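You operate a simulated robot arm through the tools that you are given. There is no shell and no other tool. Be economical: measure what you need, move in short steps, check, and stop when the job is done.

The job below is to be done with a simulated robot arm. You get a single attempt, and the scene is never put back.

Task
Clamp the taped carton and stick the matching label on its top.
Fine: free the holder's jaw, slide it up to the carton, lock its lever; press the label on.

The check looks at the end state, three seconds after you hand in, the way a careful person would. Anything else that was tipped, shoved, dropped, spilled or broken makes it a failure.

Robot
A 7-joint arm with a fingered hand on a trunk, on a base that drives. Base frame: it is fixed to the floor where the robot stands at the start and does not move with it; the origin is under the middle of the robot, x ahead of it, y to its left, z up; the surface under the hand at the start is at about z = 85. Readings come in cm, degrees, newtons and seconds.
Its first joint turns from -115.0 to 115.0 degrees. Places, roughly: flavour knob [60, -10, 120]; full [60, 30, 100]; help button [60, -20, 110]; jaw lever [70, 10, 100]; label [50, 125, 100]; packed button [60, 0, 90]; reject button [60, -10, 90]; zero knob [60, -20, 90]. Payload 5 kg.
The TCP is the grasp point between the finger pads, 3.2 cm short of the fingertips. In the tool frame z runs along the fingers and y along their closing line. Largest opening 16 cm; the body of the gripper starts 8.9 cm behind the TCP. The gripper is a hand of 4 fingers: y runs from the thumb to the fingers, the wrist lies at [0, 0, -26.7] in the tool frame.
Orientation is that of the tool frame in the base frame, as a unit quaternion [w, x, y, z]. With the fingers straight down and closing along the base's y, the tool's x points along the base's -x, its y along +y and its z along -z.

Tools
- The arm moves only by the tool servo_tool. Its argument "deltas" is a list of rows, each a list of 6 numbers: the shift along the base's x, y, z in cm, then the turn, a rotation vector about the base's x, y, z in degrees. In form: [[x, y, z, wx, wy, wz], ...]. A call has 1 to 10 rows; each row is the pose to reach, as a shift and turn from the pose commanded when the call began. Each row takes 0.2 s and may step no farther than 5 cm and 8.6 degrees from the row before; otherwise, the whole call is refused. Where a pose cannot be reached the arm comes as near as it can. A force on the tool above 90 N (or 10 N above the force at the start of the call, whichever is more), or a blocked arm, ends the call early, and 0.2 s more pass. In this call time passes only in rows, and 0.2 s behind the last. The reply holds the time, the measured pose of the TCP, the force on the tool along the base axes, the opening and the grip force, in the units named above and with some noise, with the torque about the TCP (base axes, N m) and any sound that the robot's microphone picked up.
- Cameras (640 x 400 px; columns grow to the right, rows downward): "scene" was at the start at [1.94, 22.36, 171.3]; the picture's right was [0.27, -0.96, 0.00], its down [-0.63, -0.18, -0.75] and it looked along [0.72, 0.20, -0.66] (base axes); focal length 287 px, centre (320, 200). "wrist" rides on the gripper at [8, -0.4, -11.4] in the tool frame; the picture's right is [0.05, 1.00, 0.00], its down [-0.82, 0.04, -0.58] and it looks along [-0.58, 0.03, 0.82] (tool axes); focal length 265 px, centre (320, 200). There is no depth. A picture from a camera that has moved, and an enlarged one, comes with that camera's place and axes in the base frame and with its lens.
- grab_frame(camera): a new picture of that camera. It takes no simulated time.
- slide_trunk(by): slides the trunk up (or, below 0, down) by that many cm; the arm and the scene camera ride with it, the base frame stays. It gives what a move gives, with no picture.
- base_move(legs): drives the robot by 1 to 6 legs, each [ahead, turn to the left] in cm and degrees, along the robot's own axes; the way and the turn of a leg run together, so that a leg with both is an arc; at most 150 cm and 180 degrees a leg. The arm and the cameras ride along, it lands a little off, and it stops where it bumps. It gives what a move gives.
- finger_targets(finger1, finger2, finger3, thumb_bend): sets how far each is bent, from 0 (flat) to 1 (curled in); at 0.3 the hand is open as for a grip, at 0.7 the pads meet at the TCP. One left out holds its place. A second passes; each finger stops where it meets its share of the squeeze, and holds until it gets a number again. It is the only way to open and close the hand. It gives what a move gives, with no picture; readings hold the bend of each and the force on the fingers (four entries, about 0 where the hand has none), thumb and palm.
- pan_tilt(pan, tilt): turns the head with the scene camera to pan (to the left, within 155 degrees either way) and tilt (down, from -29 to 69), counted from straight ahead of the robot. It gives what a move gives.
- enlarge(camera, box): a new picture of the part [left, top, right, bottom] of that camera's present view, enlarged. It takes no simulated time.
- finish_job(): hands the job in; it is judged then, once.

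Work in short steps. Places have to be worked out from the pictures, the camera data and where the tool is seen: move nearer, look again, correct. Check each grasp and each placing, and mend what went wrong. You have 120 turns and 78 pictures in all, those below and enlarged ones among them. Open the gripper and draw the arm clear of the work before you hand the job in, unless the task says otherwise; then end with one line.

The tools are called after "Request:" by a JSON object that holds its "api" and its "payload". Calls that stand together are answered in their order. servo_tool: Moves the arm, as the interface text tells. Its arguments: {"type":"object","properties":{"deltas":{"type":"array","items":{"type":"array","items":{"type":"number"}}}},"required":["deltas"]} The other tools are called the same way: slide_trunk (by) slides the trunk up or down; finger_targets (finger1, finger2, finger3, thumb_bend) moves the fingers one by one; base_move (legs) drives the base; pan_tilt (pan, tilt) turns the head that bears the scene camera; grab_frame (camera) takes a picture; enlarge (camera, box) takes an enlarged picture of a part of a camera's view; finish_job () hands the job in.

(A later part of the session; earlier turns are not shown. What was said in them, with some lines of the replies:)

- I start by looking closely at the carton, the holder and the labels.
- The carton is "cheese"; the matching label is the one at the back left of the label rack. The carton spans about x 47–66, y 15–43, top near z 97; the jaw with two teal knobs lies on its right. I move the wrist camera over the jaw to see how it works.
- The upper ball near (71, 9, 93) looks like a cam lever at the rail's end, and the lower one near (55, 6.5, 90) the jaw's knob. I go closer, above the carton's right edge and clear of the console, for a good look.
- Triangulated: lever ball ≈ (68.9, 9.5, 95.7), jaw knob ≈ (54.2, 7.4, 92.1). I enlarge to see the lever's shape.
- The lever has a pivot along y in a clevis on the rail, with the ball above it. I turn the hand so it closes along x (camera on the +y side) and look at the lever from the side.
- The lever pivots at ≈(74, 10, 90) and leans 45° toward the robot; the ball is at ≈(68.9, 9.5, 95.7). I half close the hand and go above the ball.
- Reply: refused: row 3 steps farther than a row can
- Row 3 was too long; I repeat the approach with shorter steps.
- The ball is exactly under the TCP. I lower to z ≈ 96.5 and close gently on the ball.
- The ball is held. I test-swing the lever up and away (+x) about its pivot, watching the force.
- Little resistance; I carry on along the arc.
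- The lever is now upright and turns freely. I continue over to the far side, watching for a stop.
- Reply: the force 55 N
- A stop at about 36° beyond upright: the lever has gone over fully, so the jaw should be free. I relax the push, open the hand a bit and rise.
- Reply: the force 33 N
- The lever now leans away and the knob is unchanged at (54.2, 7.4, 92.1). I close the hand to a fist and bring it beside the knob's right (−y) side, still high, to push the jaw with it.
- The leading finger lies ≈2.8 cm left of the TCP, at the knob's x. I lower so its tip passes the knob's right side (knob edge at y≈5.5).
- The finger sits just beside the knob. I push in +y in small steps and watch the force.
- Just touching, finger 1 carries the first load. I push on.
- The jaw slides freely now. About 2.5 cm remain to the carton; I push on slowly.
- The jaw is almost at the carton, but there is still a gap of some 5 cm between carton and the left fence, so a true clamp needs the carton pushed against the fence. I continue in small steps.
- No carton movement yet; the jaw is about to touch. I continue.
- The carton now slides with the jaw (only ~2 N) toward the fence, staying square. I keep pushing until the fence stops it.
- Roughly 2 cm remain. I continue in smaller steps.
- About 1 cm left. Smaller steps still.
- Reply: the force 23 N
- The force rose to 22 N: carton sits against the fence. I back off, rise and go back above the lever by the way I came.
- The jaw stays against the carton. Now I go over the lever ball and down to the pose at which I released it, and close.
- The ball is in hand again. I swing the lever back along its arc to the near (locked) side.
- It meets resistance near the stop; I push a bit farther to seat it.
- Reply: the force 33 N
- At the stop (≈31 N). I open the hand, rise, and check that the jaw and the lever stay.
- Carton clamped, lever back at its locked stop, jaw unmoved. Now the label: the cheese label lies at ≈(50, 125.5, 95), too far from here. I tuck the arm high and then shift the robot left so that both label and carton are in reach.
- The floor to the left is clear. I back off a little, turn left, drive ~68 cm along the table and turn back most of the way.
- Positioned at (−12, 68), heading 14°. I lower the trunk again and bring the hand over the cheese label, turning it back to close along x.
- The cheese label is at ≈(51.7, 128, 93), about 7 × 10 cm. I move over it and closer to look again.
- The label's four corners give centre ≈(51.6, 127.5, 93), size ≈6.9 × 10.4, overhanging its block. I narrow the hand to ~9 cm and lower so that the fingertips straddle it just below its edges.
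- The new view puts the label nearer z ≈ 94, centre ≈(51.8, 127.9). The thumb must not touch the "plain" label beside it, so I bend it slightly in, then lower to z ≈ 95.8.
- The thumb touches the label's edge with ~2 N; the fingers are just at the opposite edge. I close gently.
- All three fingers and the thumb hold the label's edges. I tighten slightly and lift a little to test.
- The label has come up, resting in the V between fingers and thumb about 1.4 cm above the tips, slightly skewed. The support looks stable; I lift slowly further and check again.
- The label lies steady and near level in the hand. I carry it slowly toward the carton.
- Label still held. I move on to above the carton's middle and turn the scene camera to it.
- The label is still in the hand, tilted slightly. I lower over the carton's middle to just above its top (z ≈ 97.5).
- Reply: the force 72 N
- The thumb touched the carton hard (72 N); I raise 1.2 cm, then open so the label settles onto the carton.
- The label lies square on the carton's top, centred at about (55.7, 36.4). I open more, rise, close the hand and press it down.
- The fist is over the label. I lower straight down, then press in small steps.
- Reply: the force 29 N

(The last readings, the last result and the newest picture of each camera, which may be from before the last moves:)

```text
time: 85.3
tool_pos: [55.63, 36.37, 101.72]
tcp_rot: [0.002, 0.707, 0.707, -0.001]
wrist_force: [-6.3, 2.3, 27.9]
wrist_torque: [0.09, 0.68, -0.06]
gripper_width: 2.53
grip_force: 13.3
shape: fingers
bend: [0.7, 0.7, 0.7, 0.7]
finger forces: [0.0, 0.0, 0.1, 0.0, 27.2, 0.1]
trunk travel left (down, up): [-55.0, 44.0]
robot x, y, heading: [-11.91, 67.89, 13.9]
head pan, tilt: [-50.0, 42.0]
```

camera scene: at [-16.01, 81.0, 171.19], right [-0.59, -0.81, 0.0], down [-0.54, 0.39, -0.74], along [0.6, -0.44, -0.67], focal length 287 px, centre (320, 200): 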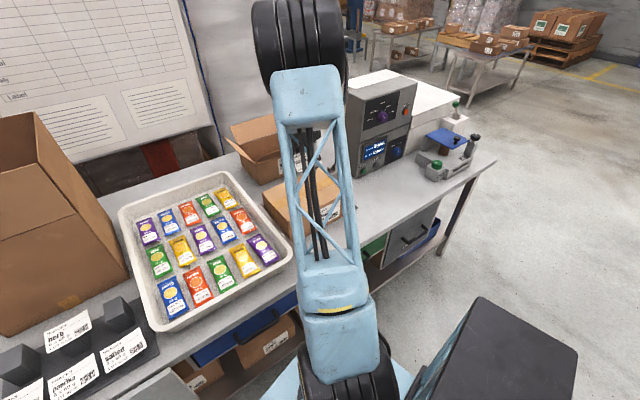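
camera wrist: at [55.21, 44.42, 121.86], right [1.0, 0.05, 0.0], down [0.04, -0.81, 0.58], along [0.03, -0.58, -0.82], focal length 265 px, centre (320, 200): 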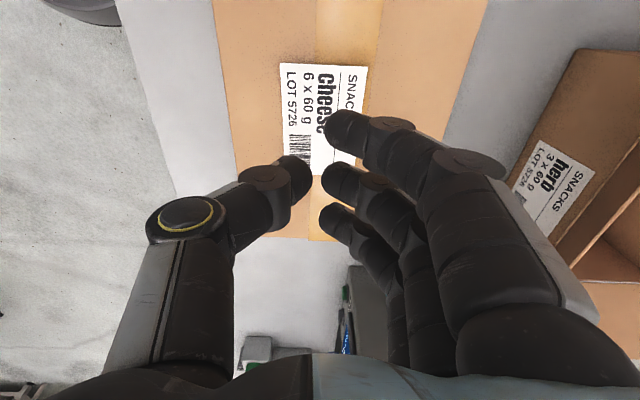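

The thumb presses with 28 N. I press a little more, rise, and press also near the label's two ends.

Request:
{"api": "servo_tool", "payload": {"deltas": [[0, 0, -0.2, 0, 0, 0], [0, 0, 1, 0, 0, 0], [0, 0, 2, 0, 0, 0]]}}

Request:
{"api": "grab_frame", "payload": {"camera": "wrist"}}

```text
time: 86.1
tool_pos: [55.62, 36.32, 103.28]
tcp_rot: [0.0, 0.707, 0.707, -0.001]
wrist_force: [0.2, 0.3, 0.9]
wrist_torque: [0.02, 0.02, 0.01]
gripper_width: 2.59
grip_force: 0.0
shape: fingers
bend: [0.7, 0.7, 0.7, 0.68]
finger forces: [0.1, 0.1, 0.0, 0.1, 0.1, 0.0]
trunk travel left (down, up): [-55.0, 44.0]
robot x, y, heading: [-12.22, 67.72, 13.9]
head pan, tilt: [-50.0, 42.0]
```

```text
16 pictures are left
camera wrist: at [55.28, 44.37, 114.75], right [1.0, 0.05, 0.0], down [0.04, -0.82, 0.58], along [0.03, -0.58, -0.82], focal length 265 px, centre (320, 200)
```

wrist: 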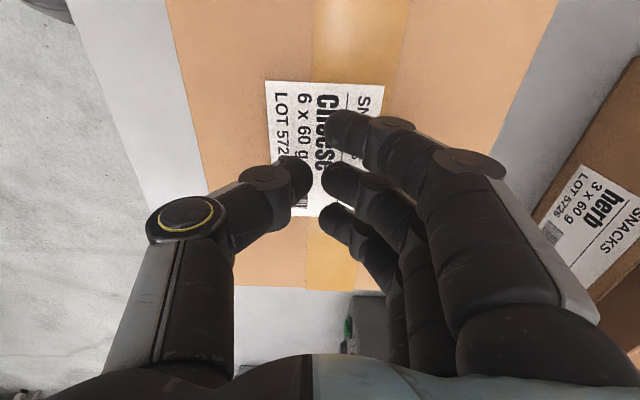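

The label stays square. I press with the thumb also near both ends of the label.

Request:
{"api": "servo_tool", "payload": {"deltas": [[1.5, 3, 0, 0, 0, 0], [1.5, 3, -1.2, 0, 0, 0], [1.5, 3, -1.9, 0, 0, 0], [1.5, 3, -2, 0, 0, 0]]}}

Request:
{"api": "servo_tool", "payload": {"deltas": [[0, 0, 1, 0, 0, 0], [0, 0, 2, 0, 0, 0], [0, -3, 2, 0, 0, 0], [0, -6.2, 2, 0, 0, 0], [0, -6.2, 0.8, 0, 0, 0], [0, -6.2, 0.1, 0, 0, 0], [0, -6.2, 0, 0, 0, 0]]}}

Request:
{"api": "servo_tool", "payload": {"deltas": [[0, 0, 2, 0, 0, 0], [0, 0, 5, 0, 0, 0], [0, 0, 9, 0, 0, 0], [-3, 6, 12, 0, 0, 0]]}}

Request:
{"api": "finger_targets", "payload": {"finger1": 0.3, "finger2": 0.3, "finger3": 0.3, "thumb_bend": 0.3}}

Request:
{"api": "grab_frame", "payload": {"camera": "wrist"}}

```text
time: 87.1
tool_pos: [57.15, 39.42, 101.77]
tcp_rot: [0.002, 0.708, 0.707, -0.001]
wrist_force: [-5.6, -1.4, 25.1]
wrist_torque: [-0.01, 0.64, 0.04]
gripper_width: 2.52
grip_force: 13.3
shape: fingers
bend: [0.7, 0.7, 0.7, 0.69]
finger forces: [0.1, 0.1, 0.0, 0.1, 25.1, 0.1]
trunk travel left (down, up): [-55.0, 44.0]
robot x, y, heading: [-11.92, 68.14, 14.1]
head pan, tilt: [-50.0, 42.0]
```

```text
time: 88.7
tool_pos: [57.11, 33.1, 101.66]
tcp_rot: [0.002, 0.706, 0.708, 0.0]
wrist_force: [-5.2, 1.4, 24.2]
wrist_torque: [0.08, 0.63, 0.0]
gripper_width: 2.51
grip_force: 12.6
shape: fingers
bend: [0.7, 0.7, 0.7, 0.69]
finger forces: [0.1, 0.1, 0.0, 0.0, 24.3, 0.0]
trunk travel left (down, up): [-55.0, 44.0]
robot x, y, heading: [-11.96, 68.06, 14.0]
head pan, tilt: [-50.0, 42.0]
```

```text
refused: row 4 steps farther than a row can; nothing moved
```

```text
time: 89.7
tool_pos: [57.18, 33.31, 101.55]
tcp_rot: [0.002, 0.707, 0.707, 0.0]
wrist_force: [12.1, -0.7, 36.1]
wrist_torque: [-0.01, 0.74, 0.01]
gripper_width: 11.03
grip_force: 17.6
shape: fingers
bend: [0.3, 0.3, 0.3, 0.67]
finger forces: [0.0, 0.1, 0.0, 0.1, 35.7, 0.0]
trunk travel left (down, up): [-55.0, 44.0]
robot x, y, heading: [-11.77, 67.55, 14.2]
head pan, tilt: [-50.0, 42.0]
```

```text
15 pictures are left
camera wrist: at [56.73, 41.3, 112.99], right [1.0, 0.05, 0.0], down [0.04, -0.81, 0.58], along [0.03, -0.58, -0.82], focal length 265 px, centre (320, 200)
```

wrist: 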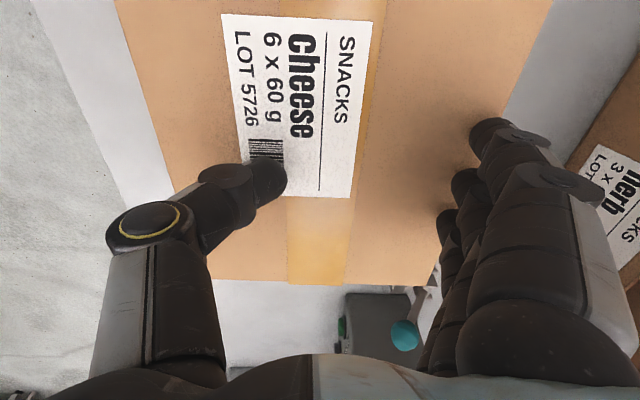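

The retreat was refused and the thumb is still pressing. I re-bend the thumb so it doesn't drag the label, then lift straight up.

Request:
{"api": "finger_targets", "payload": {"thumb_bend": 0.68}}

Request:
{"api": "servo_tool", "payload": {"deltas": [[0, 0, 2, 0, 0, 0], [0, 0, 5, 0, 0, 0], [0, 0, 9, 0, 0, 0], [0, 2, 13, 0, 0, 0], [0, 5, 16, 0, 0, 0]]}}

Request:
{"api": "finger_targets", "payload": {"thumb_bend": 0.3}}

Request:
{"api": "grab_frame", "payload": {"camera": "wrist"}}

```text
time: 90.7
tool_pos: [56.85, 33.21, 101.77]
tcp_rot: [0.002, 0.707, 0.707, -0.001]
wrist_force: [-14.3, -1.0, 52.1]
wrist_torque: [0.08, 1.7, 0.05]
gripper_width: 10.02
grip_force: 26.1
shape: fingers
bend: [0.3, 0.3, 0.3, 0.7]
finger forces: [0.0, 0.0, 0.0, 0.0, 50.9, 0.0]
trunk travel left (down, up): [-55.0, 44.0]
robot x, y, heading: [-11.58, 67.82, 13.9]
head pan, tilt: [-50.0, 42.0]
```

```text
time: 91.9
tool_pos: [57.17, 38.36, 117.5]
tcp_rot: [0.001, 0.707, 0.707, -0.002]
wrist_force: [-1.1, 0.4, 0.2]
wrist_torque: [0.02, 0.0, 0.01]
gripper_width: 9.58
grip_force: 0.1
shape: fingers
bend: [0.3, 0.3, 0.3, 0.68]
finger forces: [0.0, 0.0, 0.0, 0.1, 0.0, 0.0]
trunk travel left (down, up): [-55.0, 44.0]
robot x, y, heading: [-11.77, 68.04, 13.9]
head pan, tilt: [-50.0, 42.0]
```

```text
time: 92.9
tool_pos: [57.21, 38.2, 117.56]
tcp_rot: [0.001, 0.707, 0.707, 0.0]
wrist_force: [0.3, 0.4, -0.2]
wrist_torque: [0.03, -0.02, 0.01]
gripper_width: 17.0
grip_force: 0.0
shape: fingers
bend: [0.3, 0.3, 0.3, 0.3]
finger forces: [0.0, 0.0, 0.0, 0.0, 0.0, 0.0]
trunk travel left (down, up): [-55.0, 44.0]
robot x, y, heading: [-11.54, 67.94, 14.2]
head pan, tilt: [-50.0, 42.0]
```

```text
14 pictures are left
camera wrist: at [56.81, 46.2, 128.93], right [1.0, 0.05, 0.0], down [0.04, -0.81, 0.58], along [0.03, -0.58, -0.82], focal length 265 px, centre (320, 200)
```

wrist: 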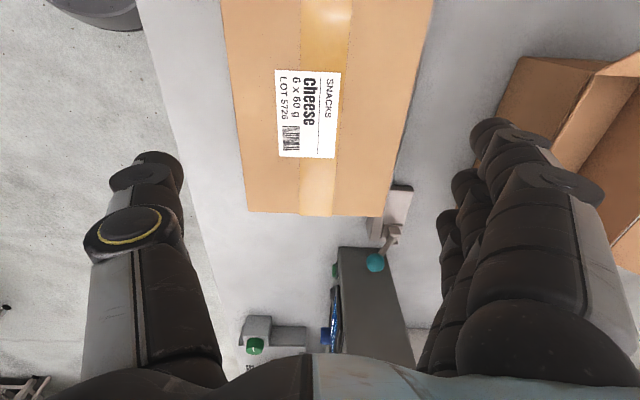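

The label sits square on the carton. I draw the arm up and away and look over the whole scene.

Request:
{"api": "servo_tool", "payload": {"deltas": [[0, 3, 3, 0, 0, 0], [0, 6, 6, 0, 0, 0], [0, 9.5, 9, 0, 0, 0], [-1, 13.5, 11, 0, 0, 0], [-2, 18, 12, 0, 0, 0], [-3, 22.5, 13, 0, 0, 0], [-4, 27, 14, 0, 0, 0], [-5, 31.5, 15, 0, 0, 0], [-6, 36, 16, 0, 0, 0], [-7, 40.5, 17, 0, 0, 0]]}}

Request:
{"api": "grab_frame", "payload": {"camera": "scene"}}

Request:
{"api": "enlarge", "payload": {"camera": "scene", "box": [200, 100, 440, 260]}}

```text
time: 95.1
tool_pos: [49.99, 78.7, 134.46]
tcp_rot: [0.001, 0.707, 0.707, -0.001]
wrist_force: [-1.0, -0.2, -0.1]
wrist_torque: [-0.03, -0.05, 0.05]
gripper_width: 16.98
grip_force: 0.1
shape: fingers
bend: [0.3, 0.3, 0.3, 0.3]
finger forces: [0.1, 0.0, 0.0, 0.0, 0.1, 0.1]
trunk travel left (down, up): [-55.0, 44.0]
robot x, y, heading: [-11.86, 67.31, 14.0]
head pan, tilt: [-50.0, 42.0]
```

```text
13 pictures are left
camera scene: at [-16.06, 81.11, 171.18], right [-0.59, -0.81, 0.0], down [-0.54, 0.39, -0.74], along [0.6, -0.44, -0.67], focal length 287 px, centre (320, 200)
```

scene: 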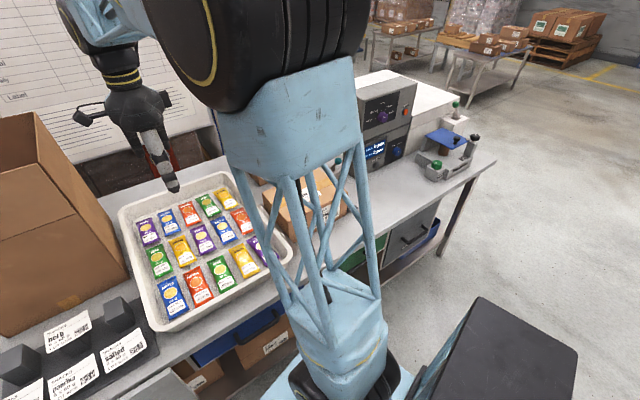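

```text
2.50 times, centred on (320, 180) of scene
camera zoom: at [-16.06, 81.11, 171.18], right [-0.59, -0.81, 0.0], down [-0.54, 0.39, -0.74], along [0.6, -0.44, -0.67], focal length 717 px, centre (320, 250)
```

zoom: 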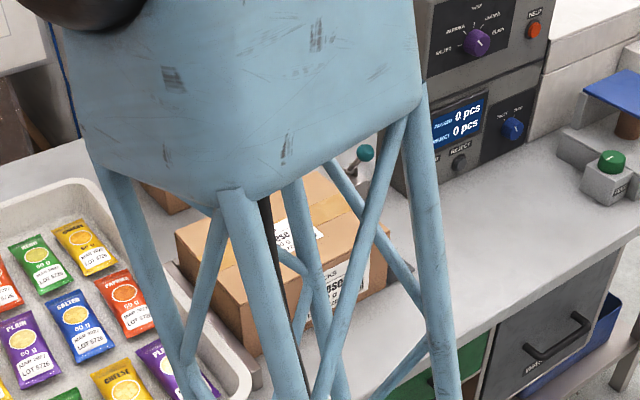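

The lever still lies on its locked side (ball at ≈(69, 9.4)). The arm hides the carton, so I swing it further left for one last look.

Request:
{"api": "servo_tool", "payload": {"deltas": [[-1, 4, 1, 0, 0, 0], [-2, 8, 2, 0, 0, 0], [-3, 12, 3, 0, 0, 0], [-4, 16, 4, 0, 0, 0], [-5, 20, 4, 0, 0, 0], [-6, 24, 4, 0, 0, 0], [-7, 28, 4, 0, 0, 0], [-8, 32, 4, 0, 0, 0], [-9, 36, 4, 0, 0, 0], [-10, 40, 4, 0, 0, 0]]}}

Request:
{"api": "enlarge", "payload": {"camera": "scene", "box": [220, 110, 440, 260]}}

```text
time: 97.3
tool_pos: [40.0, 119.05, 138.27]
tcp_rot: [0.002, 0.707, 0.707, 0.0]
wrist_force: [0.2, 0.1, 0.0]
wrist_torque: [-0.03, -0.01, 0.0]
gripper_width: 16.97
grip_force: 0.0
shape: fingers
bend: [0.3, 0.3, 0.3, 0.3]
finger forces: [0.0, 0.0, 0.1, 0.0, 0.0, 0.0]
trunk travel left (down, up): [-55.0, 44.0]
robot x, y, heading: [-11.45, 67.92, 14.1]
head pan, tilt: [-50.0, 42.0]
```

```text
2.67 times, centred on (330, 185) of scene
camera zoom: at [-16.02, 81.19, 171.17], right [-0.59, -0.81, 0.0], down [-0.54, 0.39, -0.74], along [0.6, -0.44, -0.67], focal length 765 px, centre (293, 240)
```

zoom: 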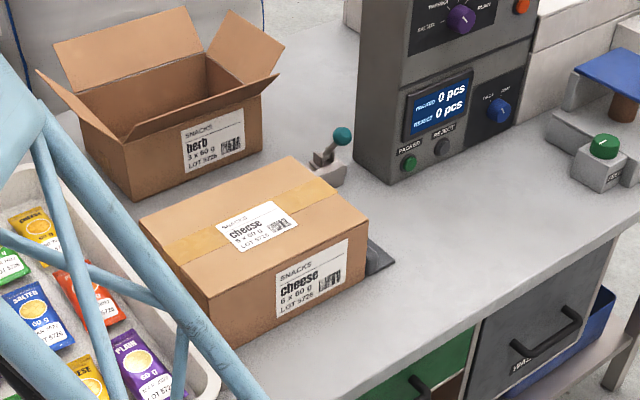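

The cheese label is flat and square on the carton's top. The carton is held between fence and jaw, the lever is down on its near side, and nothing else has been disturbed. The hand is open and clear, so I hand in.

Request:
{"api": "finish_job", "payload": {}}

```text
The job is handed in.
```

I clamped the cheese carton against the fence with the jaw, swung the lever back to the position it started in, and pressed the matching cheese label on top. I took the lever's starting position to be the locked one and did not pull on the jaw to test it.
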